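You operate a simulated robot arm through the tools that you are given. There is no shell and no other tool. Be economical: measure what you need, move in short steps, check, and stop when the job is done.

The job below is to be done with a simulated robot arm. You get a single attempt, and the scene is never put back.

## Task
Press the left plunger three times. Open the blue counter drawer, take the striped purple tub and leave it in the inside of the blue counter drawer, then shut the drawer. Fetch the small pan from the top of the test bench and set it on the blue cover. Close the bottom drawer of the sieve bench. Open the sieve cupboard door, fetch the green tin from the upper shelf of the sieve cupboard and set it in the dustpan, then shut the door. Any order will do.

It is judged by the outcome, as a careful person would: the job done as asked, and still so three seconds after it is handed in. It fails if anything else is knocked over, pushed out of place, dropped, spilled or broken. A push-on lid holds only when it is set on centred and level and pressed home; a screw cap is set on level and turned clockwise until tight.

## Robot
A 7-joint arm with a two-finger parallel gripper on a trunk, on a base that drives. Base frame: it is fixed to the floor where the robot stands at the start and does not move with it; the origin is under the middle of the robot, x ahead of it, y to its left, z up; the surface under the hand at the start is at about z = 0.8. Units: m, rad, N and s.
With the tool pointing down near the work surface it reaches from about 0.3 to 0.72 m from the robot's upright axis, wherever it stands. Its first joint turns from -2.897 to 2.897 rad. Places, roughly: blue counter drawer [3.5, 2.2, 0.7]; blue cover (15x15x2 cm) [4.7, 2.3, 0.9]; bottom drawer of the sieve bench [-1, -0.8, 0.1]; dustpan (26x18x11 cm) [0.9, -0.1, 0.8]; green tin [-1.25, -1.25, 0.5]; inside of the blue counter drawer [3.5, 2.2, 0.6]; left plunger [0.5, 0, 0.9]; sieve cupboard door [-1.1, -1.4, 0.4]; small pan (6x6x3 cm) [0.3, 2, 0.9]; striped purple tub (5x5x5 cm) [0.3, 0.4, 0.8]. Payload 1.57 kg.
The TCP is the grasp point between the finger pads, 0.03 m short of the fingertips. In the tool frame z runs along the fingers and y along their closing line. Largest opening 0.08 m; finger width 0.017, thickness 0.012; the body of the gripper, 0.04 by 0.082 m, starts 0.08 m behind the TCP.
Orientation is that of the tool frame in the base frame, as a unit quaternion [x, y, z, w]. With the fingers straight down and closing along the base's y, the tool's x points along the base's -x, its y along +y and its z along -z.

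## Interface
- The arm moves only by the tool arm_command. Its argument "increments" is a list of rows, each a list of 7 numbers: the shift along the base's x, y, z in m, then the turn, a rotation vector about the base's x, y, z in rad, then the finger opening in m, from 0 to 0.08. In form: [[tx, ty, tz, wx, wy, wz, fingers], ...]. A call has 1 to 12 rows; each row shifts and turns the commanded pose from where the row before left it. Each row takes 0.2 s and may step no farther than 0.05 m and 0.15 rad from the row before; otherwise, or with a gripper value out of range, the whole call is refused. Where a pose cannot be reached the arm comes as near as it can. A force on the tool above 40 N (or 10 N above the force at the start of the call, whichever is more), or a blocked arm, ends the call early, and 0.2 s more pass. Each finger travels about 0.072 m/s and halts on what it meets, pressing with about 35 N; the grip force reading is that of the motor and also rises with nothing between the fingers. The clock runs only during rows and for 0.2 s after the last one: add rows that do not move to give the fingers time. The reply holds the time, the measured pose of the TCP, the force on the tool along the base axes, the opening and the grip force, in the units named above and with some noise, with the torque about the TCP (base axes, N m) and any sound that the robot's microphone picked up.
- Cameras (640 x 400 px; columns grow to the right, rows downward): "scene" is now at [0.0083, 0.1247, 1.4752]; the picture's right is [-0.15, -0.99, 0.00], its down [-0.65, 0.10, -0.75] and it looks along [0.74, -0.12, -0.66] (base axes); focal length 258 px, centre (320, 200). "wrist" rides on the gripper at [0.072, -0.007, -0.122] in the tool frame; the picture's right is [0.09, 1.00, 0.00], its down [-0.84, 0.08, -0.54] and it looks along [-0.54, 0.05, 0.84] (tool axes); focal length 238 px, centre (320, 200). There is no depth. A picture from a camera that has moved, and an enlarged one, comes with that camera's place and axes in the base frame and with its lens. The place of the scene camera against the robot may be out by one fixed shift of up to 0.018 m in any direction.
- get_image(camera): a new picture of that camera. No time passes.
- move_column(by): slides the trunk up (or, below 0, down) by that many m; the arm and the scene camera ride with it, the base frame stays. It gives what a move gives, with no picture.
- roll_base(legs): drives the robot by 1 to 6 legs, each [ahead, left, turn to the left] in m, m and rad, along the robot's own axes; the way and the turn of a leg run together, so that a leg with both is an arc; at most 1.5 m and 3.142 rad a leg. The arm and the cameras ride along, it lands a little off, and it stops where it bumps. It gives what a move gives.
- turn_head(pan, tilt): turns the head with the scene camera to pan (to the left, within 1.501 rad either way) and tilt (down, from -0.506 to 1.204), counted from straight ahead of the robot. It gives what a move gives.
- enlarge(camera, box): a new picture of the part [left, top, right, bottom] of that camera's present view, enlarged. No time passes.
- job_done(): hands the job in; it is judged then, once.

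Go step by step. Nothing tells you exact positions but the pictures and the camera data: compare them with the known pose of the tool, close in by small moves and look again before you grip or let go. The budget is 186 turns and 164 pictures, counting those below and the enlarged ones. Unless the task says otherwise, let go and move clear before handing in.

The tools are called after "Emit:" by a JSON object that holds its "fn" and its "kwargs". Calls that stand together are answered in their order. arm_command: Moves the arm, as the interface text tells. Its arguments: {"type":"object","properties":{"increments":{"type":"array","items":{"type":"array","items":{"type":"number"}}}},"required":["increments"]} The other tools are called the same way: move_column (by) slides the trunk up or down; roll_base (legs) drives the base; turn_head (pan, tilt) turns the head that bears the scene camera; get_image (camera) takes a picture; enlarge (camera, box) takes an enlarged picture of a part of a camera's view; job_done () hands the job in.

At the start:

```text
time_s: 0.0
position: [0.447, -0.0719, 1.1986]
tcp_rot: [-0.001, 1.0, 0.0, 0.0]
contact_force: [0.4, -1.0, -0.2]
ft_torque: [-0.01, 0.01, 0.01]
opening: 0.0799
gripper_force: 0.0
trunk travel left (down, up): [-0.275, 0.205]
robot x, y, heading: [-0.0012, 0.0013, 0.0]
head pan, tilt: [-0.155, 0.721]
```

scene: 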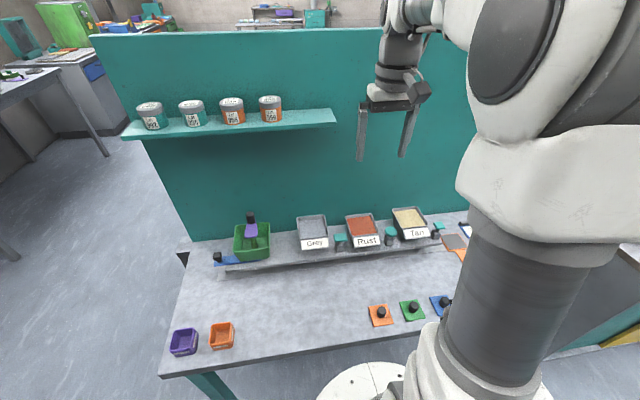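
wrist: 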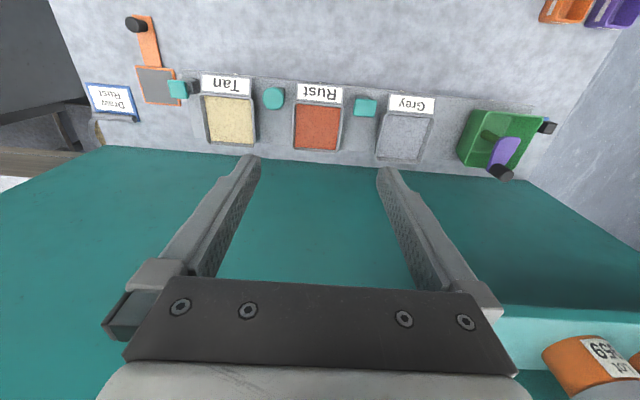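

The bench ahead holds the purple tub, a row of trays with teal things between them, and three knobs on coloured plates. I'll zoom in to identify the left plunger and tub.

Emit:
{"fn": "enlarge", "kwargs": {"camera": "scene", "box": [290, 190, 480, 330]}}

Emit:
{"fn": "enlarge", "kwargs": {"camera": "scene", "box": [150, 190, 300, 370]}}

Emit:
{"fn": "enlarge", "kwargs": {"camera": "wrist", "box": [80, 10, 560, 210]}}

```text
2.86 times, centred on (385, 260) of scene
camera zoom: at [0.0083, 0.1247, 1.4752], right [-0.15, -0.99, 0.0], down [-0.65, 0.1, -0.75], along [0.74, -0.12, -0.66], focal length 736 px, centre (134, 29)
```

zoom: 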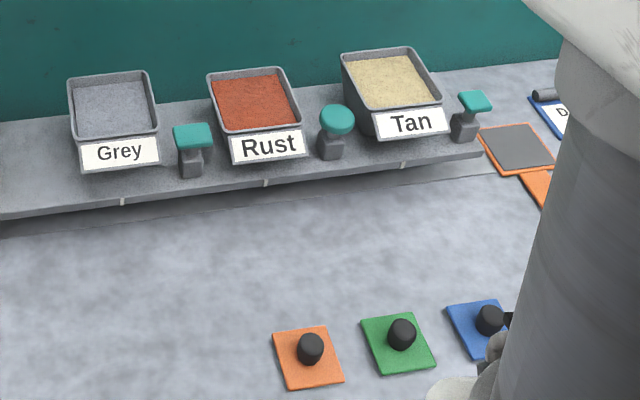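

```text
2.22 times, centred on (225, 280) of scene
camera zoom: at [0.0083, 0.1247, 1.4752], right [-0.15, -0.99, 0.0], down [-0.65, 0.1, -0.75], along [0.74, -0.12, -0.66], focal length 573 px, centre (531, 22)
```

zoom: 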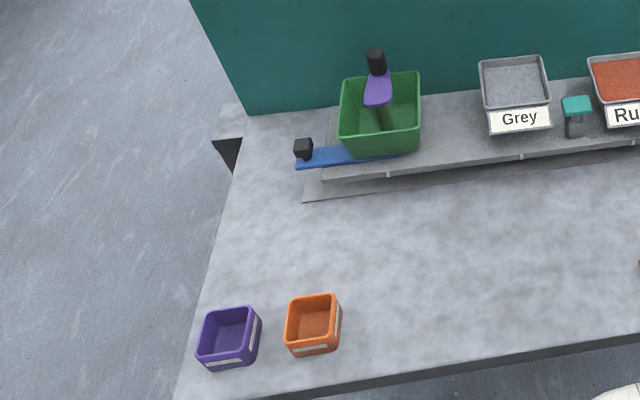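

```text
1.33 times, centred on (320, 110) of wrist
camera zoom: at [0.376, -0.0775, 1.3193], right [-0.09, 1.0, 0.0], down [0.84, 0.08, 0.54], along [0.54, 0.05, -0.84], focal length 318 px, centre (320, 320)
```

zoom: 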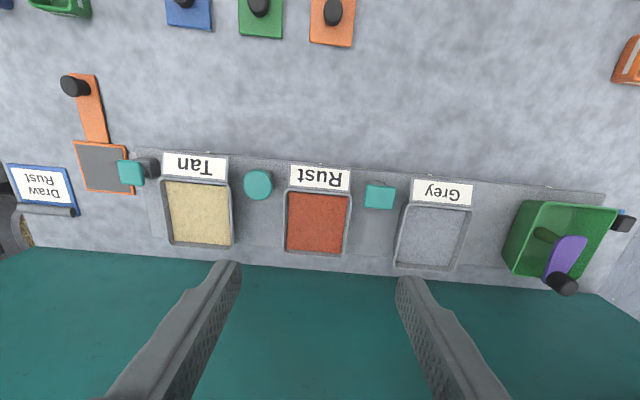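

The teal heads between the trays are the three plungers; the left one (Grey/Rust) I place at about [0.45, 0.0, 0.92]. I'll close the fingers, move above it and look.

Emit:
{"fn": "arm_command", "kwargs": {"increments": [[0, 0.036, -0.03, 0, 0, 0, 0.04], [0, 0.036, -0.03, 0, 0, 0, 0.0], [0, 0, -0.04, 0, 0, 0, 0], [0, 0, -0.02, 0, 0, 0, 0], [0, 0, 0, 0, 0, 0, 0]]}}

Emit:
{"fn": "get_image", "kwargs": {"camera": "wrist"}}

Emit:
{"fn": "get_image", "kwargs": {"camera": "scene"}}

```text
time_s: 1.2
position: [0.4483, 0.0, 1.0775]
tcp_rot: [0.0, 1.0, 0.0, 0.0]
contact_force: [-0.4, 1.3, 0.5]
ft_torque: [0.02, 0.01, -0.02]
opening: 0.0
gripper_force: 21.2
trunk travel left (down, up): [-0.275, 0.205]
robot x, y, heading: [-0.0049, -0.0006, 0.0]
head pan, tilt: [-0.155, 0.721]
```

```text
158 pictures are left
camera wrist: at [0.3762, -0.0059, 1.1979], right [-0.09, 1.0, 0.0], down [0.84, 0.08, 0.54], along [0.54, 0.05, -0.84], focal length 238 px, centre (320, 200)
```

wrist: 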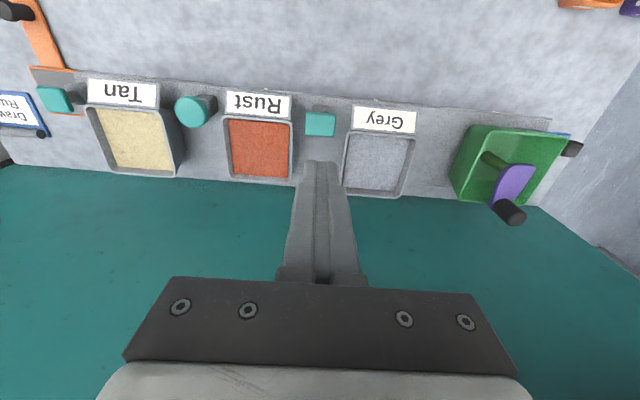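

```text
157 pictures are left
camera scene: at [0.0083, 0.1247, 1.4752], right [-0.15, -0.99, 0.0], down [-0.65, 0.1, -0.75], along [0.74, -0.12, -0.66], focal length 258 px, centre (320, 200)
```

scene: 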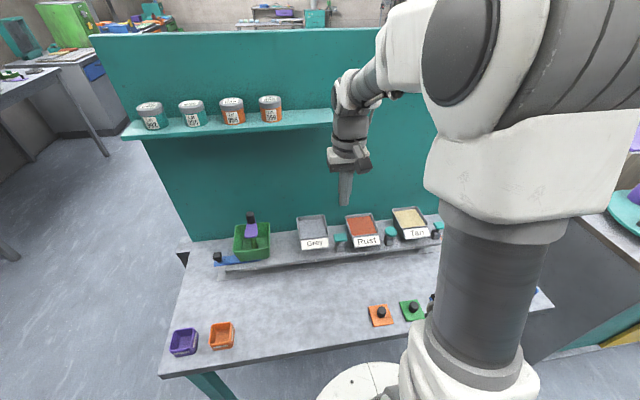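

Triangulating from two wrist views: plunger head top at about [0.452, 0.001, 0.912]. I descend to just above it and check.

Emit:
{"fn": "arm_command", "kwargs": {"increments": [[0.003, 0.001, -0.05, 0, 0, 0, 0], [0, 0, -0.05, 0, 0, 0, 0], [0, 0, -0.01, 0, 0, 0, 0], [0, 0, 0, 0, 0, 0, 0]]}}

Emit:
{"fn": "enlarge", "kwargs": {"camera": "wrist", "box": [220, 60, 420, 200]}}

Emit:
{"fn": "enlarge", "kwargs": {"camera": "scene", "box": [290, 170, 450, 270]}}

```text
time_s: 2.2
position: [0.4495, 0.0013, 0.9678]
tcp_rot: [-0.001, 1.0, 0.0, 0.0]
contact_force: [-0.1, 0.4, -0.5]
ft_torque: [0.02, -0.02, 0.02]
opening: 0.0
gripper_force: 21.2
trunk travel left (down, up): [-0.275, 0.205]
robot x, y, heading: [0.0015, -0.0003, -0.0]
head pan, tilt: [-0.155, 0.721]
```

```text
2.86 times, centred on (320, 130) of wrist
camera zoom: at [0.3787, -0.0049, 1.0894], right [-0.09, 1.0, 0.0], down [0.84, 0.08, 0.54], along [0.54, 0.05, -0.84], focal length 681 px, centre (320, 400)
```

zoom: 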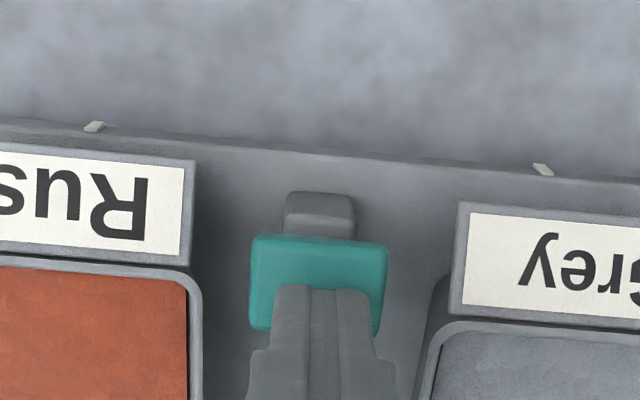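

```text
4.00 times, centred on (370, 220) of scene
camera zoom: at [0.0083, 0.1247, 1.4752], right [-0.15, -0.99, 0.0], down [-0.65, 0.1, -0.75], along [0.74, -0.12, -0.66], focal length 1031 px, centre (120, 120)
```

zoom: 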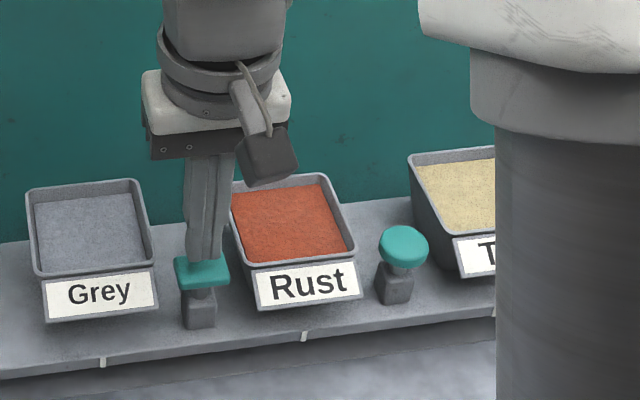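

The closed fingertips are centred over the head. I press down in small steps until it bottoms or clicks.

Emit:
{"fn": "arm_command", "kwargs": {"increments": [[0.004, 0, -0.015, 0, 0, 0, 0], [0, 0, -0.01, 0, 0, 0, 0], [0, 0, -0.005, 0, 0, 0, 0], [0, 0, -0.005, 0, 0, 0, 0], [0, 0, 0, 0, 0, 0, 0]]}}

Emit:
{"fn": "enlarge", "kwargs": {"camera": "scene", "box": [290, 170, 450, 270]}}

```text
time_s: 3.4
position: [0.4532, -0.0005, 0.9361]
tcp_rot: [0.0, 1.0, -0.001, 0.002]
contact_force: [-6.2, -2.3, 35.6]
ft_torque: [-0.08, 0.23, 0.12]
opening: 0.0
gripper_force: 21.8
trunk travel left (down, up): [-0.275, 0.205]
robot x, y, heading: [-0.0003, -0.0018, 0.001]
head pan, tilt: [-0.155, 0.721]
heard: click
```

```text
4.00 times, centred on (370, 220) of scene
camera zoom: at [0.0058, 0.1244, 1.4757], right [-0.16, -0.99, 0.0], down [-0.65, 0.1, -0.75], along [0.74, -0.12, -0.66], focal length 1031 px, centre (120, 120)
```

zoom: 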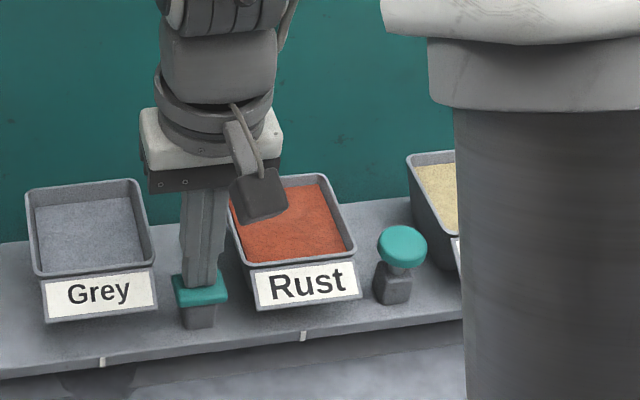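

The plunger went down and clicked once. I release fully and press again, same depth.

Emit:
{"fn": "arm_command", "kwargs": {"increments": [[0, 0, 0.03, 0, 0, 0, 0], [0, 0, 0, 0, 0, 0, 0], [0, 0, 0, 0, 0, 0, 0], [0, 0, -0.01, 0, 0, 0, 0], [0, 0, -0.01, 0, 0, 0, 0], [0, 0, -0.005, 0, 0, 0, 0], [0, 0, -0.005, 0, 0, 0, 0], [0, 0, 0, 0, 0, 0, 0]]}}

```text
time_s: 5.2
position: [0.4544, 0.0006, 0.9359]
tcp_rot: [0.0, 1.0, 0.0, 0.003]
contact_force: [-1.8, -0.5, 36.7]
ft_torque: [0.01, 0.1, 0.05]
opening: 0.0002
gripper_force: 21.5
trunk travel left (down, up): [-0.275, 0.205]
robot x, y, heading: [0.0008, -0.0013, 0.001]
head pan, tilt: [-0.155, 0.721]
heard: click
```

Second click heard. Third press follows, in two calls: release and check, then press.

Emit:
{"fn": "arm_command", "kwargs": {"increments": [[0, 0, 0.03, 0, 0, 0, 0], [0, 0, 0, 0, 0, 0, 0], [0, 0, 0, 0, 0, 0, 0], [0, 0, -0.01, 0, 0, 0, 0], [0, 0, -0.01, 0, 0, 0, 0], [0, 0, -0.005, 0, 0, 0, 0], [0, 0, -0.005, 0, 0, 0, 0], [0, 0, 0, 0, 0, 0, 0]]}}

Emit:
{"fn": "arm_command", "kwargs": {"increments": [[0, 0, 0.03, 0, 0, 0, 0], [0, 0, 0.04, 0, 0, 0, 0], [0, 0, 0.05, 0, 0, 0, 0], [0, 0, 0.05, 0, 0, 0, 0], [0, 0, 0, 0, 0, 0, 0]]}}

Emit:
{"fn": "get_image", "kwargs": {"camera": "scene"}}

```text
time_s: 7.0
position: [0.4536, 0.003, 0.9353]
tcp_rot: [-0.001, 1.0, 0.0, 0.004]
contact_force: [-1.5, 5.8, 42.0]
ft_torque: [0.19, 0.1, -0.08]
opening: 0.0
gripper_force: 21.2
trunk travel left (down, up): [-0.275, 0.205]
robot x, y, heading: [0.0002, -0.0, 0.001]
head pan, tilt: [-0.155, 0.721]
heard: click
```

```text
time_s: 8.2
position: [0.4544, 0.0003, 1.1012]
tcp_rot: [0.0, 1.0, -0.001, 0.001]
contact_force: [1.4, 0.0, 0.6]
ft_torque: [0.01, 0.01, 0.0]
opening: 0.0
gripper_force: 21.3
trunk travel left (down, up): [-0.275, 0.205]
robot x, y, heading: [0.0013, -0.0033, 0.004]
head pan, tilt: [-0.155, 0.721]
```

```text
153 pictures are left
camera scene: at [0.0081, 0.1247, 1.4752], right [-0.15, -0.99, 0.0], down [-0.65, 0.1, -0.75], along [0.74, -0.12, -0.66], focal length 258 px, centre (320, 200)
```

scene: 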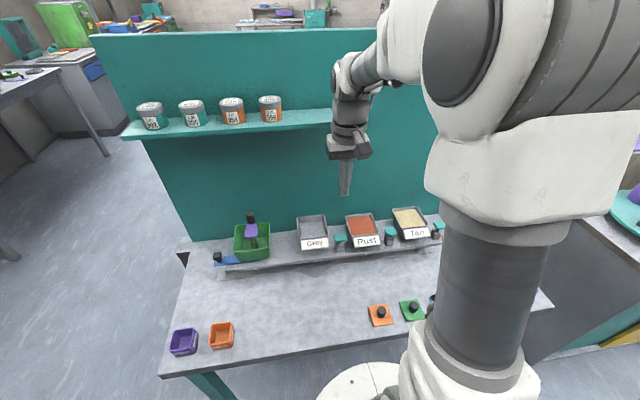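

Three clicks done. Now I survey the room with the head.

Emit:
{"fn": "turn_head", "kwargs": {"pan": 1.2, "tilt": 0.5}}

Emit:
{"fn": "get_image", "kwargs": {"camera": "scene"}}

Emit:
{"fn": "turn_head", "kwargs": {"pan": 0.4, "tilt": 0.3}}

Emit:
{"fn": "get_image", "kwargs": {"camera": "scene"}}

Emit:
{"fn": "turn_head", "kwargs": {"pan": -1.5, "tilt": 0.6}}

Emit:
{"fn": "get_image", "kwargs": {"camera": "scene"}}

```text
time_s: 9.7
position: [0.4553, -0.0009, 1.1013]
tcp_rot: [0.0, 1.0, 0.0, 0.0]
contact_force: [0.1, -0.2, -0.4]
ft_torque: [0.0, -0.05, 0.0]
opening: 0.0
gripper_force: 21.2
trunk travel left (down, up): [-0.275, 0.205]
robot x, y, heading: [0.0027, 0.001, 0.004]
head pan, tilt: [1.201, 0.499]
```

```text
152 pictures are left
camera scene: at [-0.0418, 0.2225, 1.4948], right [0.93, -0.36, 0.0], down [-0.17, -0.45, -0.88], along [0.32, 0.82, -0.48], focal length 258 px, centre (320, 200)
```

scene: 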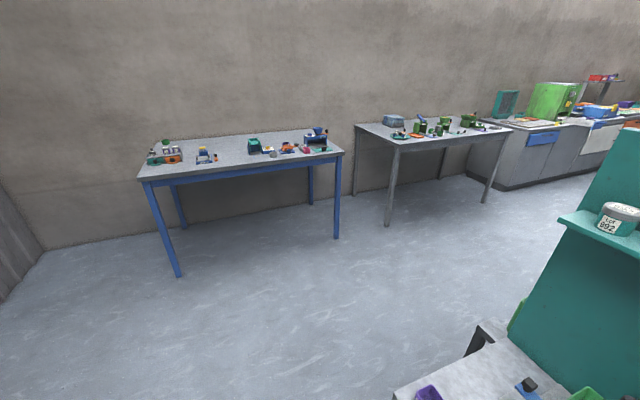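

```text
time_s: 10.8
position: [0.4554, 0.0011, 1.1018]
tcp_rot: [0.0, 1.0, 0.0, 0.0]
contact_force: [0.5, 0.7, 0.0]
ft_torque: [0.01, 0.01, -0.02]
opening: 0.0
gripper_force: 21.4
trunk travel left (down, up): [-0.275, 0.205]
robot x, y, heading: [-0.0004, -0.0, -0.004]
head pan, tilt: [0.4, 0.3]
```

```text
151 pictures are left
camera scene: at [0.0112, 0.1741, 1.5131], right [0.39, -0.92, 0.0], down [-0.27, -0.12, -0.96], along [0.88, 0.37, -0.3], focal length 258 px, centre (320, 200)
```

scene: 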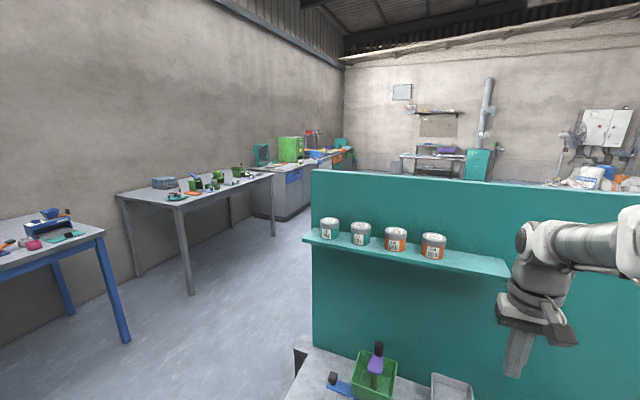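

```text
time_s: 12.7
position: [0.4539, -0.0001, 1.1019]
tcp_rot: [0.0, 1.0, 0.0, 0.001]
contact_force: [-1.2, -0.2, 0.2]
ft_torque: [-0.04, 0.01, 0.02]
opening: 0.0001
gripper_force: 21.3
trunk travel left (down, up): [-0.275, 0.205]
robot x, y, heading: [0.0007, -0.0009, 0.001]
head pan, tilt: [-1.499, 0.6]
```

```text
150 pictures are left
camera scene: at [-0.0684, 0.0495, 1.4857], right [-1.0, -0.07, 0.0], down [-0.04, 0.56, -0.83], along [0.06, -0.82, -0.56], focal length 258 px, centre (320, 200)
```

scene: 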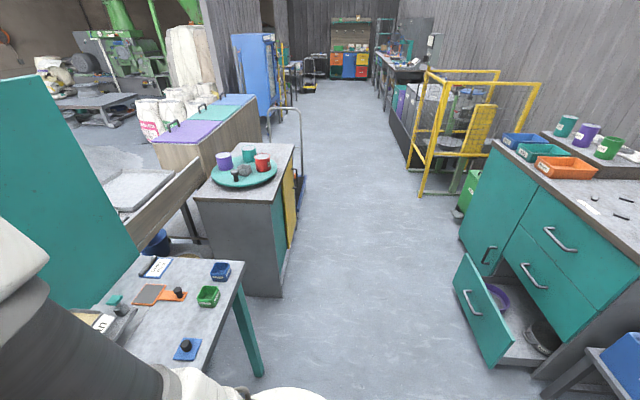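

The sieve bench stands behind-right with its front facing +x, bottom drawer pulled out about 0.2 m, and the cupboard door to its far side. I back off and turn right to face −y and look.

Emit:
{"fn": "roll_base", "kwargs": {"legs": [[-0.3, 0, 0], [0, 0, -1.571]]}}

Emit:
{"fn": "turn_head", "kwargs": {"pan": -1.0, "tilt": 0.8}}

Emit:
{"fn": "get_image", "kwargs": {"camera": "scene"}}

```text
time_s: 20.5
position: [-0.3208, -0.4539, 1.1009]
tcp_rot: [0.722, 0.692, 0.0, 0.0]
contact_force: [0.0, -0.1, -0.1]
ft_torque: [-0.01, 0.0, -0.03]
opening: 0.0
gripper_force: 21.0
trunk travel left (down, up): [-0.275, 0.205]
robot x, y, heading: [-0.3025, -0.0009, -1.62]
head pan, tilt: [-1.499, 0.6]
```

```text
time_s: 21.4
position: [-0.32, -0.4539, 1.1021]
tcp_rot: [0.722, 0.692, -0.001, 0.0]
contact_force: [-0.3, 0.1, 0.1]
ft_torque: [0.0, 0.01, -0.01]
opening: 0.0
gripper_force: 21.1
trunk travel left (down, up): [-0.275, 0.205]
robot x, y, heading: [-0.3049, -0.0017, -1.613]
head pan, tilt: [-1.0, 0.799]
```

```text
149 pictures are left
camera scene: at [-0.2232, 0.0316, 1.4688], right [-0.5, 0.86, 0.0], down [0.62, 0.36, -0.7], along [-0.6, -0.35, -0.72], focal length 258 px, centre (320, 200)
```

scene: 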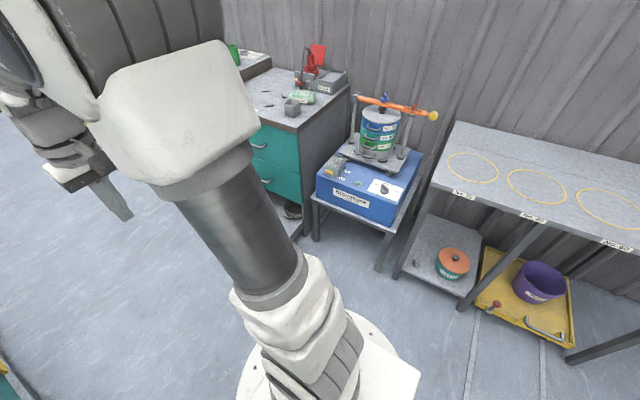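

The way ahead looks free. I drive along −y and turn to face the sieve bench.

Emit:
{"fn": "roll_base", "kwargs": {"legs": [[0.85, 0, 0], [0, 0, -1.525]]}}

Emit:
{"fn": "turn_head", "kwargs": {"pan": 0.0, "tilt": 0.9}}

Emit:
{"fn": "get_image", "kwargs": {"camera": "scene"}}

Emit:
{"fn": "get_image", "kwargs": {"camera": "wrist"}}

```text
time_s: 32.4
position: [-0.7926, -0.8632, 1.1005]
tcp_rot: [1.0, 0.01, 0.001, -0.001]
contact_force: [-1.1, 0.8, 1.2]
ft_torque: [-0.02, 0.02, -0.02]
opening: 0.0002
gripper_force: 21.3
trunk travel left (down, up): [-0.275, 0.205]
robot x, y, heading: [-0.337, -0.855, -3.122]
head pan, tilt: [-1.0, 0.799]
```

```text
time_s: 33.6
position: [-0.7917, -0.8638, 1.1007]
tcp_rot: [1.0, 0.009, 0.0, 0.0]
contact_force: [0.4, -0.5, -1.6]
ft_torque: [-0.05, 0.03, -0.01]
opening: 0.0
gripper_force: 20.8
trunk travel left (down, up): [-0.275, 0.205]
robot x, y, heading: [-0.3384, -0.8528, -3.123]
head pan, tilt: [0.0, 0.901]
```

```text
148 pictures are left
camera scene: at [-0.3255, -0.9968, 1.4609], right [-0.02, 1.0, 0.0], down [0.78, 0.01, -0.62], along [-0.62, -0.01, -0.78], focal length 258 px, centre (320, 200)
```

scene: 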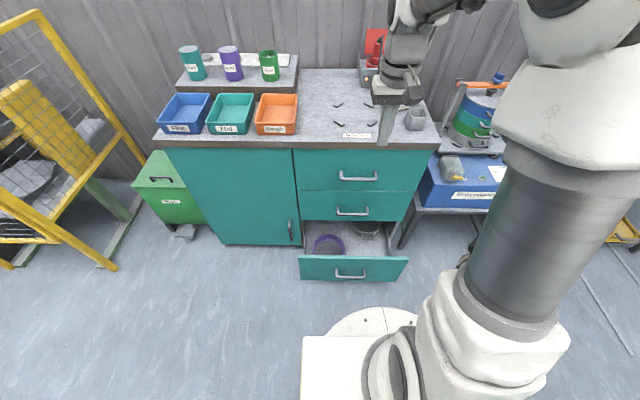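

```text
147 pictures are left
camera wrist: at [-0.7197, -0.8544, 1.2227], right [0.11, -0.99, 0.0], down [-0.84, -0.09, 0.54], along [-0.54, -0.06, -0.84], focal length 238 px, centre (320, 200)
```

wrist: 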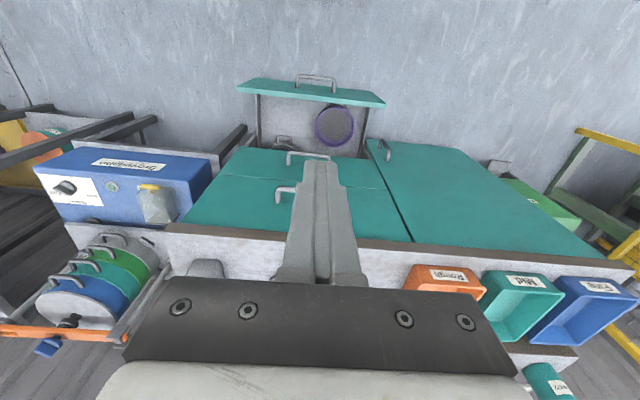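

The open bottom drawer's front is at about x = −0.89, y = −0.85, z 0.05–0.3; the bench front is at x ≈ −1.09. I lower the trunk and then bring the hand down in front of the drawer, tilting the fingers forward.

Emit:
{"fn": "move_column", "kwargs": {"by": -0.27}}

Emit:
{"fn": "arm_command", "kwargs": {"increments": [[0.04, 0, -0.03, 0, 0, 0, 0], [0.04, 0, -0.04, 0, 0.1, 0, 0], [0.03, 0, -0.04, 0, 0.1, 0, 0], [0, 0, -0.04, 0, 0.1, 0, 0], [0, 0, -0.04, 0, 0.1, 0, 0], [0, 0, -0.04, 0, 0.1, 0, 0], [0, 0, -0.04, 0, 0.1, 0, 0], [0, 0, -0.04, 0, 0.1, 0, 0]]}}

Emit:
{"fn": "get_image", "kwargs": {"camera": "scene"}}

```text
time_s: 36.4
position: [-0.7923, -0.8631, 0.8319]
tcp_rot: [1.0, 0.01, 0.0, 0.0]
contact_force: [0.1, 0.2, 0.0]
ft_torque: [0.04, 0.02, 0.02]
opening: 0.0003
gripper_force: 21.6
trunk travel left (down, up): [-0.005, 0.475]
robot x, y, heading: [-0.3385, -0.8574, -3.123]
head pan, tilt: [0.0, 0.901]
```

```text
refused: row 2 steps farther than a row can; nothing moved
```

```text
146 pictures are left
camera scene: at [-0.3255, -0.9969, 1.1909], right [-0.02, 1.0, 0.0], down [0.78, 0.01, -0.62], along [-0.62, -0.01, -0.78], focal length 258 px, centre (320, 200)
```

scene: 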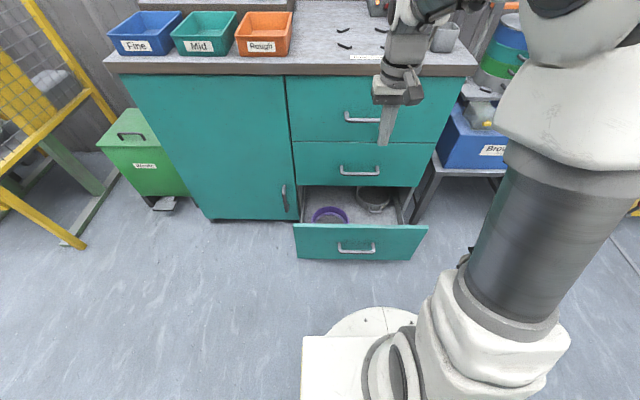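

Tilting about +y turns the fingers toward the bench. I repeat with smaller steps.

Emit:
{"fn": "arm_command", "kwargs": {"increments": [[0.03, 0, -0.03, 0, 0.1, 0, 0], [0.03, 0, -0.035, 0, 0.1, 0, 0], [0.03, 0, -0.035, 0, 0.1, 0, 0], [0, 0, -0.04, 0, 0.1, 0, 0], [0, 0, -0.04, 0, 0.1, 0, 0], [0, 0, -0.04, 0, 0.1, 0, 0], [0, 0, -0.04, 0, 0.1, 0, 0], [0, 0, -0.04, 0, 0, 0, 0], [0, 0, -0.04, 0, 0, 0, 0], [0, 0, -0.04, 0, 0, 0, 0]]}}

Emit:
{"fn": "get_image", "kwargs": {"camera": "scene"}}

```text
time_s: 38.6
position: [-0.7571, -0.8632, 0.4527]
tcp_rot: [0.939, 0.008, -0.344, -0.003]
contact_force: [-0.4, -0.5, 0.3]
ft_torque: [0.01, -0.01, -0.04]
opening: 0.0
gripper_force: 20.9
out of reach, approached as far as the arm can: row 5, 6, 7
trunk travel left (down, up): [-0.005, 0.475]
robot x, y, heading: [-0.3371, -0.8551, -3.12]
head pan, tilt: [0.0, 0.901]
```

```text
145 pictures are left
camera scene: at [-0.3253, -0.9969, 1.191], right [-0.02, 1.0, 0.0], down [0.78, 0.01, -0.62], along [-0.62, -0.01, -0.78], focal length 258 px, centre (320, 200)
```

scene: 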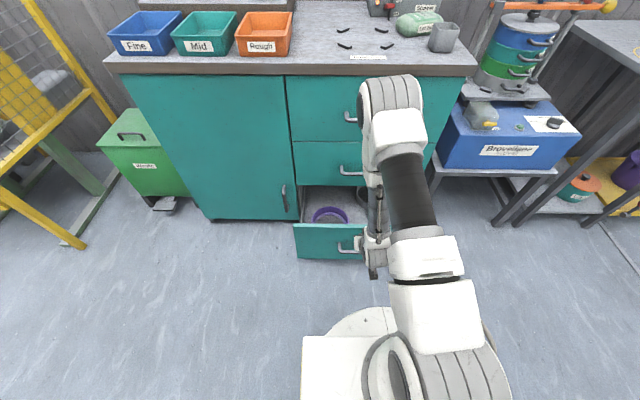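

The hand is in front of the drawer, tilted 40°. I go down further to z ≈ 0.28.

Emit:
{"fn": "arm_command", "kwargs": {"increments": [[0, 0, -0.04, 0, 0, 0, 0], [0, 0, -0.04, 0, 0, 0, 0], [0, 0, -0.04, 0, 0, 0, 0], [0, 0, -0.04, 0, 0, 0, 0], [0, 0, -0.03, 0, 0, 0, 0], [0, 0, 0, 0, 0, 0, 0]]}}

Emit:
{"fn": "get_image", "kwargs": {"camera": "wrist"}}

Emit:
{"fn": "get_image", "kwargs": {"camera": "scene"}}

```text
time_s: 39.6
position: [-0.7562, -0.8644, 0.306]
tcp_rot: [0.939, 0.008, -0.343, -0.003]
contact_force: [4.7, 0.1, 56.8]
ft_torque: [-0.07, -7.62, -0.09]
opening: 0.0
gripper_force: 21.0
trunk travel left (down, up): [-0.005, 0.475]
robot x, y, heading: [-0.3366, -0.8531, -3.124]
head pan, tilt: [0.0, 0.901]
stopped in row 5: the force on the tool passed its limit at 176 N (the readings are from after the stop); the commanded pose is now the measured one
```

```text
144 pictures are left
camera wrist: at [-0.6215, -0.8556, 0.3518], right [0.08, -0.99, -0.07], down [-0.29, -0.09, 0.95], along [-0.95, -0.06, -0.29], focal length 238 px, centre (320, 200)
```

wrist: 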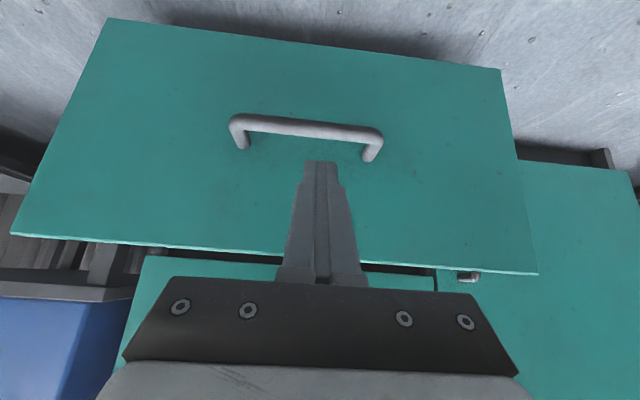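

```text
143 pictures are left
camera scene: at [-0.3241, -0.9968, 1.1921], right [-0.02, 1.0, 0.0], down [0.78, 0.01, -0.62], along [-0.62, -0.01, -0.78], focal length 258 px, centre (320, 200)
```

scene: 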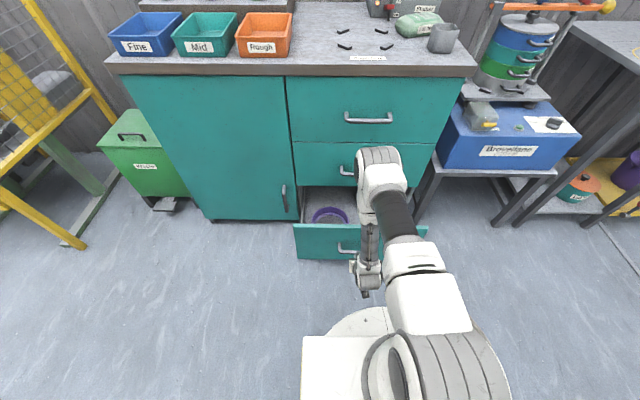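

The wrist touched something (likely my own base plate) at z 0.306. The fingertips are already level with the drawer front's upper part (z ≈ 0.28), so I lift slightly and push forward.

Emit:
{"fn": "arm_command", "kwargs": {"increments": [[0, 0, 0.012, 0, 0, 0, 0], [-0.04, 0, 0, 0, 0, 0, 0], [-0.03, 0, 0, 0, 0, 0, 0], [-0.02, 0, 0, 0, 0, 0, 0], [-0.02, 0, -0.005, 0, 0, 0, 0], [-0.02, 0, -0.005, 0, 0, 0, 0], [-0.02, 0, -0.005, 0, 0, 0, 0], [-0.02, 0, 0, 0, 0, 0, 0]]}}

Emit:
{"fn": "get_image", "kwargs": {"camera": "wrist"}}

Emit:
{"fn": "get_image", "kwargs": {"camera": "scene"}}

```text
time_s: 41.4
position: [-0.9261, -0.8636, 0.2996]
tcp_rot: [0.939, 0.009, -0.343, -0.003]
contact_force: [0.1, 0.2, 0.6]
ft_torque: [0.01, -0.01, 0.01]
opening: 0.0
gripper_force: 21.5
trunk travel left (down, up): [-0.005, 0.475]
robot x, y, heading: [-0.3367, -0.8554, -3.124]
head pan, tilt: [0.0, 0.901]
```

```text
142 pictures are left
camera wrist: at [-0.7918, -0.8552, 0.3456], right [0.08, -0.99, -0.07], down [-0.29, -0.09, 0.95], along [-0.95, -0.06, -0.3], focal length 238 px, centre (320, 200)
```

wrist: 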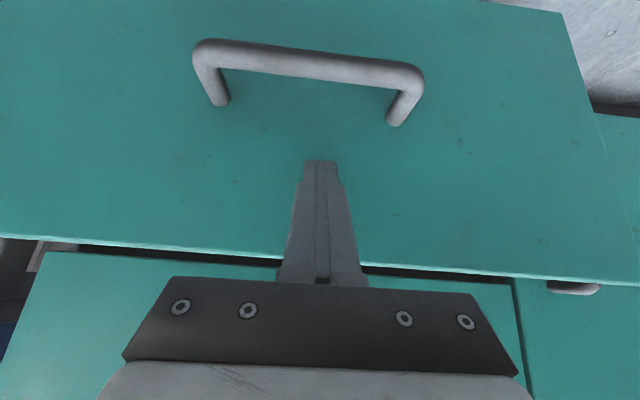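

```text
141 pictures are left
camera scene: at [-0.3256, -0.9969, 1.1908], right [-0.02, 1.0, 0.0], down [0.78, 0.01, -0.62], along [-0.62, -0.01, -0.78], focal length 258 px, centre (320, 200)
```

scene: 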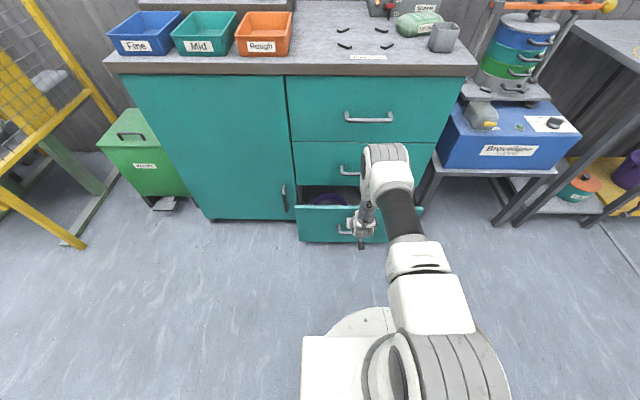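

The drawer is sliding in smoothly. I continue pushing.

Emit:
{"fn": "arm_command", "kwargs": {"increments": [[-0.02, 0, 0, 0, 0, 0, 0], [-0.02, 0, 0, 0, 0, 0, 0], [-0.02, 0, 0, 0, 0, 0, 0], [-0.02, 0, 0, 0, 0, 0, 0], [-0.02, 0, 0, 0, 0, 0, 0], [-0.015, 0, 0, 0, 0, 0, 0]]}}

Emit:
{"fn": "get_image", "kwargs": {"camera": "scene"}}

Emit:
{"fn": "get_image", "kwargs": {"camera": "wrist"}}

```text
time_s: 42.8
position: [-1.0413, -0.8633, 0.2996]
tcp_rot: [0.94, 0.007, -0.342, -0.004]
contact_force: [0.2, 0.6, 0.1]
ft_torque: [0.02, 0.0, 0.0]
opening: 0.0
gripper_force: 21.2
trunk travel left (down, up): [-0.005, 0.475]
robot x, y, heading: [-0.34, -0.85, -3.124]
head pan, tilt: [0.0, 0.901]
```

```text
140 pictures are left
camera scene: at [-0.3257, -0.9969, 1.1909], right [-0.02, 1.0, 0.0], down [0.78, 0.01, -0.62], along [-0.62, -0.01, -0.78], focal length 258 px, centre (320, 200)
```

scene: 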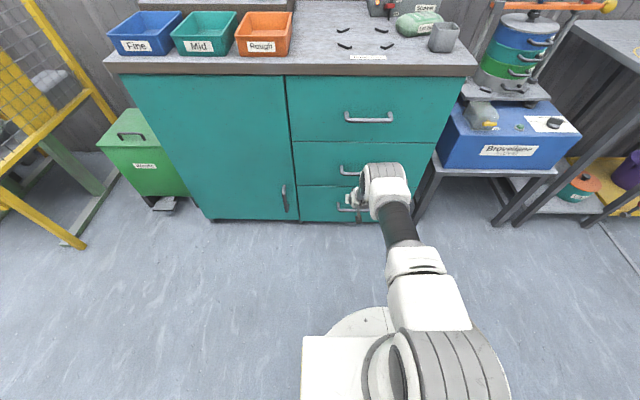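

```text
139 pictures are left
camera wrist: at [-0.9072, -0.8548, 0.3458], right [0.08, -0.99, -0.07], down [-0.29, -0.09, 0.95], along [-0.95, -0.06, -0.3], focal length 238 px, centre (320, 200)
```

wrist: 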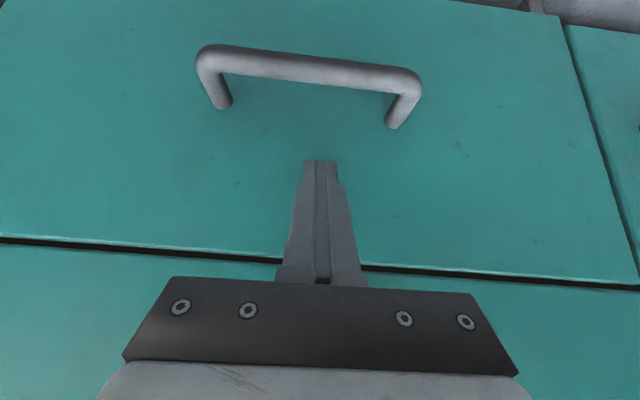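

The drawer is nearly flush. I press a little further until it meets its stop.

Emit:
{"fn": "arm_command", "kwargs": {"increments": [[-0.005, 0, 0, 0, 0, 0, 0], [-0.005, 0, 0, 0, 0, 0, 0], [-0.005, 0, 0, 0, 0, 0, 0], [-0.005, 0, 0, 0, 0, 0, 0], [-0.005, 0, 0, 0, 0, 0, 0]]}}

Emit:
{"fn": "enlarge", "kwargs": {"camera": "scene", "box": [280, 120, 480, 240]}}

```text
time_s: 43.6
position: [-1.049, -0.8652, 0.2932]
tcp_rot: [0.942, 0.008, -0.335, -0.003]
contact_force: [0.4, 0.4, 0.8]
ft_torque: [0.01, -0.01, -0.02]
opening: 0.0
gripper_force: 21.4
trunk travel left (down, up): [-0.005, 0.475]
robot x, y, heading: [-0.335, -0.8521, -3.124]
head pan, tilt: [0.0, 0.901]
stopped in row 3: the force on the tool passed its limit at 72 N (the readings are from after the stop); the commanded pose is now the measured one
```

```text
3.20 times, centred on (380, 180) of scene
camera zoom: at [-0.325, -0.9969, 1.1907], right [-0.02, 1.0, 0.0], down [0.78, 0.01, -0.62], along [-0.62, -0.01, -0.78], focal length 825 px, centre (128, 264)
```

zoom: 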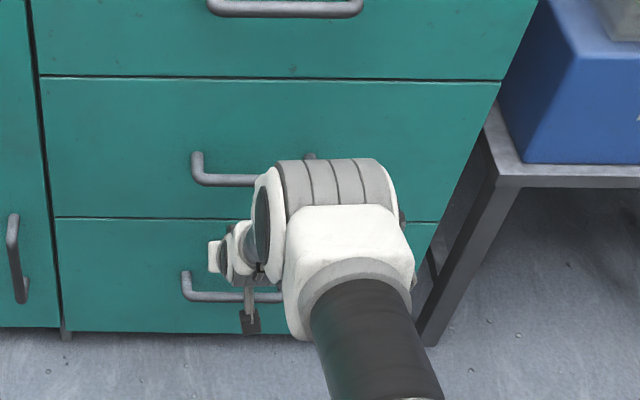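

The drawer front met its stop. I back away and verify it's shut, and look at the door handle.

Emit:
{"fn": "arm_command", "kwargs": {"increments": [[0.03, 0, 0, 0, 0, 0, 0], [0.04, 0, 0.02, 0, 0, 0, 0], [0.04, 0, 0.03, 0, 0, 0, 0], [0.04, 0, 0.03, 0, 0, 0, 0.04], [0.0, 0, 0.03, 0, 0, 0, 0.06], [0.0, 0, 0.03, 0, 0, 0, 0.06]]}}

Emit:
{"fn": "roll_base", "kwargs": {"legs": [[0, 0.2, 0]]}}

Emit:
{"fn": "get_image", "kwargs": {"camera": "wrist"}}

Emit:
{"fn": "get_image", "kwargs": {"camera": "scene"}}

```text
time_s: 45.0
position: [-0.897, -0.8652, 0.4336]
tcp_rot: [0.942, 0.008, -0.335, -0.002]
contact_force: [-0.7, -0.4, -0.7]
ft_torque: [0.01, -0.04, -0.01]
opening: 0.0599
gripper_force: 0.1
trunk travel left (down, up): [-0.005, 0.475]
robot x, y, heading: [-0.3377, -0.8541, -3.121]
head pan, tilt: [0.0, 0.901]
```

```text
time_s: 47.1
position: [-0.894, -1.0629, 0.4339]
tcp_rot: [0.942, 0.008, -0.335, -0.003]
contact_force: [1.0, -0.7, -0.1]
ft_torque: [0.0, -0.02, -0.03]
opening: 0.0603
gripper_force: 0.0
trunk travel left (down, up): [-0.005, 0.475]
robot x, y, heading: [-0.3339, -1.0515, -3.122]
head pan, tilt: [0.0, 0.901]
```

```text
137 pictures are left
camera wrist: at [-0.7605, -1.0539, 0.4819], right [0.08, -0.99, -0.07], down [-0.3, -0.09, 0.95], along [-0.95, -0.06, -0.31], focal length 238 px, centre (320, 200)
```

wrist: 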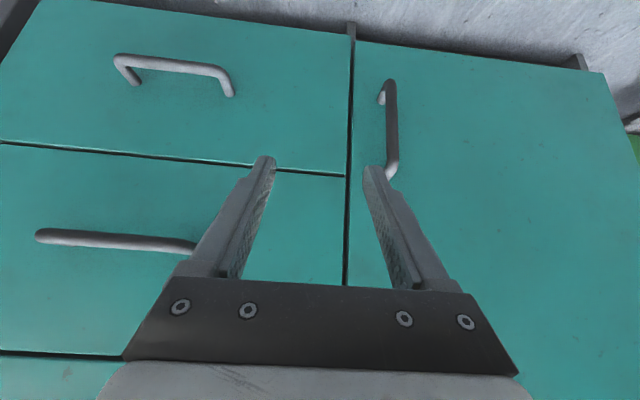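

```text
136 pictures are left
camera scene: at [-0.3215, -1.1951, 1.1909], right [-0.02, 1.0, 0.0], down [0.78, 0.01, -0.62], along [-0.62, -0.01, -0.78], focal length 258 px, centre (320, 200)
```

scene: 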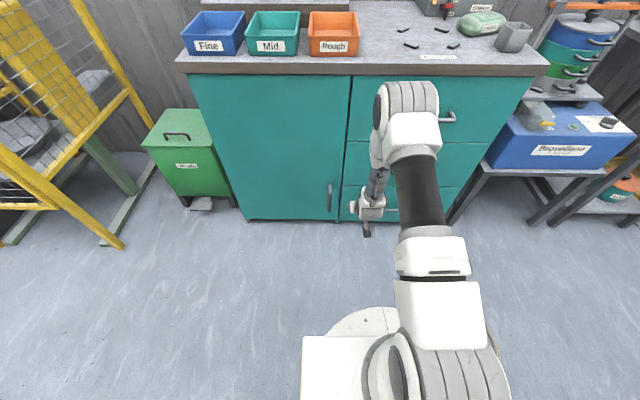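

The drawer is flush. The door handle is a vertical bar at about [−1.035, −1.162, 0.20–0.345]. I move in front of it with open fingers and look before closing.

Emit:
{"fn": "arm_command", "kwargs": {"increments": [[0, -0.04, -0.02, 0, 0, 0, 0.06], [0, -0.04, -0.03, 0, 0, 0, 0.06], [0, -0.02, -0.04, 0, 0, 0, 0.06], [-0.02, 0, -0.04, 0, 0, 0, 0.06], [-0.035, 0, 0, 0, 0, 0, 0.06], [-0.03, 0, 0, 0, 0, 0, 0.06]]}}

Emit:
{"fn": "get_image", "kwargs": {"camera": "wrist"}}

```text
time_s: 48.5
position: [-0.9794, -1.1607, 0.3019]
tcp_rot: [0.942, 0.008, -0.335, -0.004]
contact_force: [0.2, -0.1, 0.4]
ft_torque: [-0.02, -0.01, 0.01]
opening: 0.0601
gripper_force: 0.1
trunk travel left (down, up): [-0.005, 0.475]
robot x, y, heading: [-0.3312, -1.0519, -3.121]
head pan, tilt: [0.0, 0.901]
```

```text
135 pictures are left
camera wrist: at [-0.8457, -1.152, 0.3513], right [0.08, -0.99, -0.07], down [-0.31, -0.09, 0.95], along [-0.95, -0.06, -0.31], focal length 238 px, centre (320, 200)
```

wrist: 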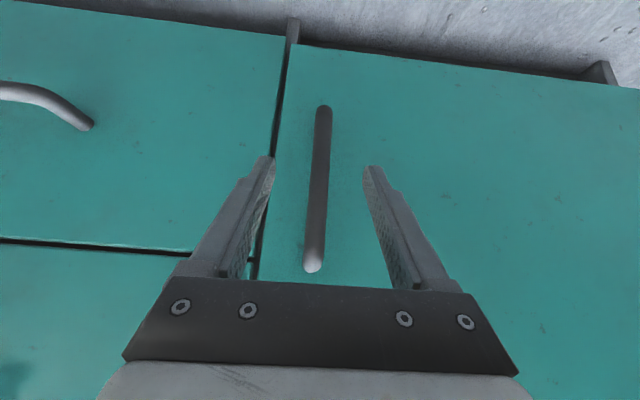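

The bar is centred between the fingers. I advance and close.

Emit:
{"fn": "arm_command", "kwargs": {"increments": [[-0.03, 0, 0, 0, 0, 0, 0.06], [-0.02, 0, 0, 0, 0, 0, 0.06], [0, 0, 0, 0, 0, 0, 0.03], [0, 0, 0, 0, 0, 0, 0.01], [0, 0, 0, 0, 0, 0, 0.0], [0, 0, 0, 0, 0, 0, 0.0], [0, 0, 0, 0, 0, 0, 0.0]]}}

Emit:
{"fn": "get_image", "kwargs": {"camera": "wrist"}}

```text
time_s: 50.1
position: [-1.0289, -1.1623, 0.3033]
tcp_rot: [0.942, 0.009, -0.335, -0.002]
contact_force: [-2.2, -14.3, -2.9]
ft_torque: [-0.84, -0.08, -0.05]
opening: 0.0158
gripper_force: 31.8
trunk travel left (down, up): [-0.005, 0.475]
robot x, y, heading: [-0.333, -1.0555, -3.126]
head pan, tilt: [0.0, 0.901]
```

```text
134 pictures are left
camera wrist: at [-0.8953, -1.1536, 0.3523], right [0.09, -0.99, -0.07], down [-0.3, -0.09, 0.95], along [-0.95, -0.06, -0.31], focal length 238 px, centre (320, 200)
```

wrist: 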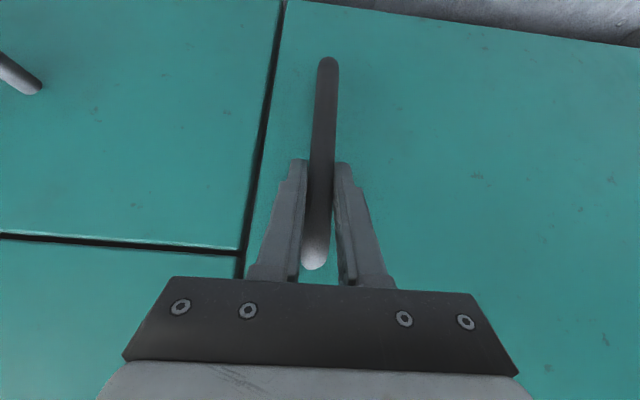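

The handle is gripped. I pull the door open along its arc (hinge near y = −1.59), turning the hand with it.

Emit:
{"fn": "arm_command", "kwargs": {"increments": [[0.021, -0.002, 0, 0, 0, -0.05, 0], [0.021, -0.004, 0, 0, 0, -0.05, 0], [0.021, -0.005, 0, 0, 0, -0.05, 0], [0.0205, -0.0055, 0, 0, 0, -0.05, 0], [0.02, -0.0065, 0, 0, 0, -0.05, 0], [0.02, -0.008, 0, 0, 0, -0.05, 0]]}}

Emit:
{"fn": "get_image", "kwargs": {"camera": "scene"}}

```text
time_s: 51.5
position: [-0.9071, -1.1967, 0.3048]
tcp_rot: [0.932, -0.132, -0.333, -0.052]
contact_force: [-9.5, -24.9, -7.7]
ft_torque: [-0.64, 0.06, 0.24]
opening: 0.0158
gripper_force: 31.8
trunk travel left (down, up): [-0.005, 0.475]
robot x, y, heading: [-0.3371, -1.0555, -3.124]
head pan, tilt: [0.0, 0.901]
```

```text
133 pictures are left
camera scene: at [-0.322, -1.1952, 1.1908], right [-0.02, 1.0, 0.0], down [0.78, 0.01, -0.62], along [-0.62, -0.01, -0.78], focal length 258 px, centre (320, 200)
```

scene: 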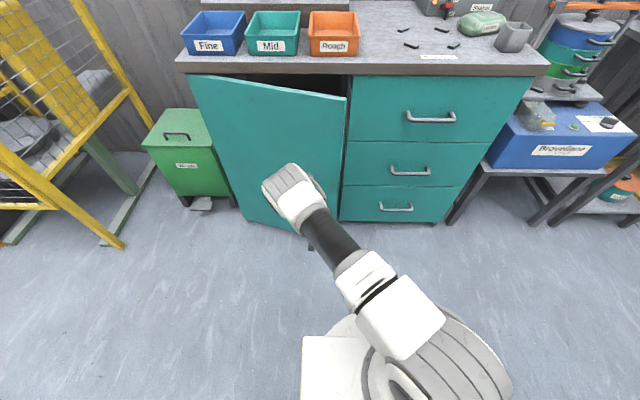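

The door is opening well and the drawers are flush. I continue the arc, with a bit more −y to relieve the side force.

Emit:
{"fn": "arm_command", "kwargs": {"increments": [[0.0185, -0.013, 0, 0, 0, -0.05, 0], [0.0185, -0.0115, 0, 0, 0, -0.05, 0], [0.018, -0.0125, 0, 0, 0, -0.05, 0], [0.0175, -0.013, 0, 0, 0, -0.05, 0], [0.017, -0.014, 0, 0, 0, -0.05, 0], [0.0165, -0.0145, 0, 0, 0, -0.05, 0]]}}

Emit:
{"fn": "get_image", "kwargs": {"camera": "scene"}}

```text
time_s: 52.9
position: [-0.8044, -1.259, 0.3045]
tcp_rot: [0.904, -0.264, -0.321, -0.106]
contact_force: [3.3, 4.0, 11.4]
ft_torque: [-1.0, -0.27, 0.19]
opening: 0.016
gripper_force: 31.6
trunk travel left (down, up): [-0.005, 0.475]
robot x, y, heading: [-0.3344, -1.0519, -3.125]
head pan, tilt: [0.0, 0.901]
stopped in row 6: the force on the tool passed its limit at 42 N (the readings are from after the stop); the commanded pose is now the measured one
```

```text
132 pictures are left
camera scene: at [-0.3208, -1.1943, 1.1909], right [-0.02, 1.0, 0.0], down [0.78, 0.01, -0.62], along [-0.62, -0.01, -0.78], focal length 258 px, centre (320, 200)
```

scene: 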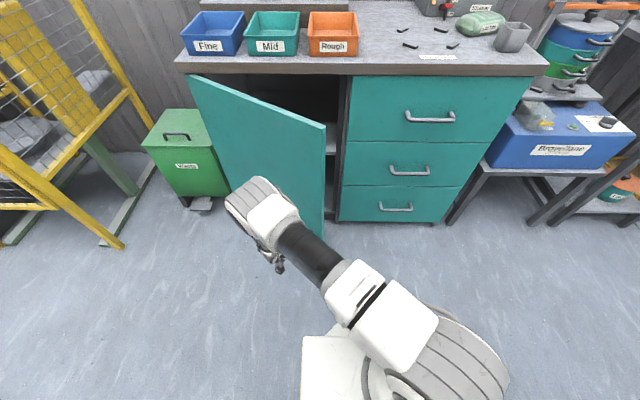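

The door is ~35° open. I let go, back off the handle, and will sweep the door wider from its inner side.

Emit:
{"fn": "arm_command", "kwargs": {"increments": [[0, 0, 0, 0, 0, 0, 0.03], [0, 0, 0, 0, 0, 0, 0.06], [0, 0, 0, 0, 0, 0, 0.06], [0.03, -0.02, 0, 0, 0, 0, 0.06], [0.03, -0.02, 0.02, 0, 0, 0, 0.06], [0.02, 0.02, 0.04, 0, 0, 0.05, 0.06], [0.02, 0.03, 0.03, 0, 0, 0.1, 0.03], [0.0, 0.045, 0.02, 0, 0, 0.1, 0.0], [0.0, 0.045, 0.02, 0, 0, 0.1, 0.0], [0.0, 0.045, 0.0, 0, 0, 0.1, 0.0], [0.0, 0.03, 0.0, 0, 0, 0.1, 0.0], [0.0, 0.0, 0.0, 0, 0, 0.05, 0.0]]}}

Emit:
{"fn": "get_image", "kwargs": {"camera": "scene"}}

Emit:
{"fn": "get_image", "kwargs": {"camera": "wrist"}}

```text
time_s: 55.5
position: [-0.7032, -1.0834, 0.4324]
tcp_rot: [0.941, 0.017, -0.337, -0.004]
contact_force: [0.0, -0.1, 0.1]
ft_torque: [0.01, -0.03, -0.03]
opening: 0.0
gripper_force: 21.2
trunk travel left (down, up): [-0.005, 0.475]
robot x, y, heading: [-0.334, -1.0542, -3.122]
head pan, tilt: [0.0, 0.901]
```

```text
131 pictures are left
camera scene: at [-0.3213, -1.1947, 1.1909], right [-0.02, 1.0, 0.0], down [0.78, 0.01, -0.62], along [-0.62, -0.01, -0.78], focal length 258 px, centre (320, 200)
```

scene: 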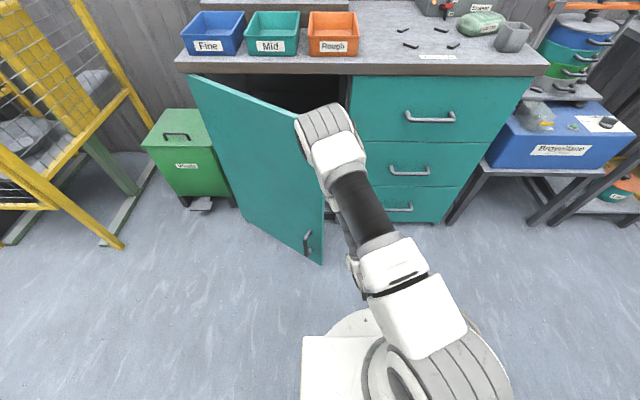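

```text
130 pictures are left
camera wrist: at [-0.57, -1.0737, 0.481], right [0.1, -0.99, -0.08], down [-0.3, -0.1, 0.95], along [-0.95, -0.07, -0.31], focal length 238 px, centre (320, 200)
```

wrist: 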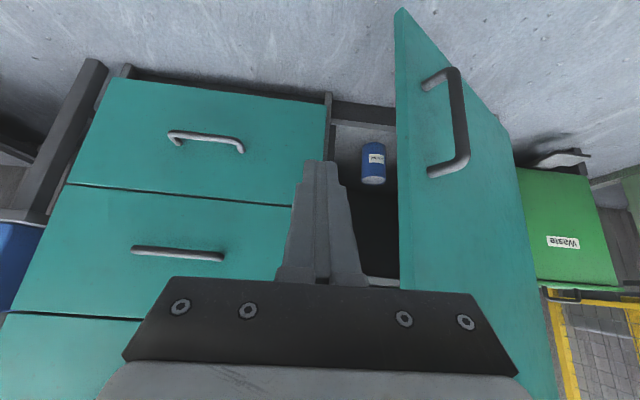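

The opening shows a blue tin low; the door edge is at about [−0.81, −1.2]. I slip the closed fingers past the edge and sweep the door open along its arc.

Emit:
{"fn": "arm_command", "kwargs": {"increments": [[-0.05, 0, 0, 0, 0, 0, 0], [-0.05, 0, 0, 0, 0, 0, 0], [-0.05, -0.01, 0, 0, 0, 0, 0], [-0.01, -0.035, 0, 0, 0, 0, 0], [0, -0.035, 0, 0, 0, 0, 0], [0.0, -0.03, 0, 0, 0, 0, 0], [0.02, -0.03, 0, 0, 0, 0, 0], [0.02, -0.03, 0, 0, 0, 0, 0], [0.02, -0.035, 0, 0, 0, 0, 0]]}}

Emit:
{"fn": "get_image", "kwargs": {"camera": "scene"}}

```text
refused: row 3 steps farther than a row can; nothing moved
```

```text
129 pictures are left
camera scene: at [-0.3213, -1.1947, 1.1909], right [-0.02, 1.0, 0.0], down [0.78, 0.01, -0.62], along [-0.62, -0.01, -0.78], focal length 258 px, centre (320, 200)
```

scene: 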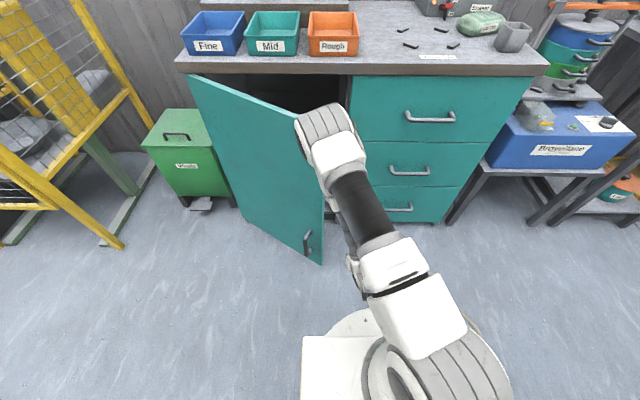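

A row was slightly too long; I resend with shorter steps.

Emit:
{"fn": "arm_command", "kwargs": {"increments": [[-0.049, 0, 0, 0, 0, 0, 0], [-0.049, 0, 0, 0, 0, 0, 0], [-0.045, -0.01, 0, 0, 0, 0, 0], [-0.01, -0.035, 0, 0, 0, 0, 0], [0, -0.035, 0, 0, 0, 0, 0], [0.0, -0.03, 0, 0, 0, 0, 0], [0.02, -0.03, 0, 0, 0, 0, 0], [0.02, -0.03, 0, 0, 0, 0, 0], [0.02, -0.035, 0, 0, 0, 0, 0]]}}

Emit:
{"fn": "get_image", "kwargs": {"camera": "scene"}}

```text
time_s: 56.7
position: [-0.8561, -1.1505, 0.4303]
tcp_rot: [0.943, 0.009, -0.333, -0.013]
contact_force: [0.6, 1.2, 0.4]
ft_torque: [-0.13, 0.07, 0.12]
opening: 0.0
gripper_force: 21.8
trunk travel left (down, up): [-0.005, 0.475]
robot x, y, heading: [-0.3294, -1.0544, -3.124]
head pan, tilt: [0.0, 0.901]
stopped in row 6: the force on the tool passed its limit at 59 N (the readings are from after the stop); the commanded pose is now the measured one
```

```text
128 pictures are left
camera scene: at [-0.3213, -1.1944, 1.1908], right [-0.02, 1.0, 0.0], down [0.78, 0.01, -0.62], along [-0.62, -0.01, -0.78], focal length 258 px, centre (320, 200)
```

scene: 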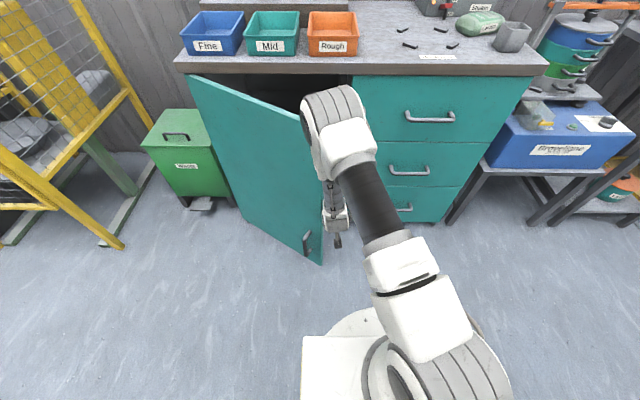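

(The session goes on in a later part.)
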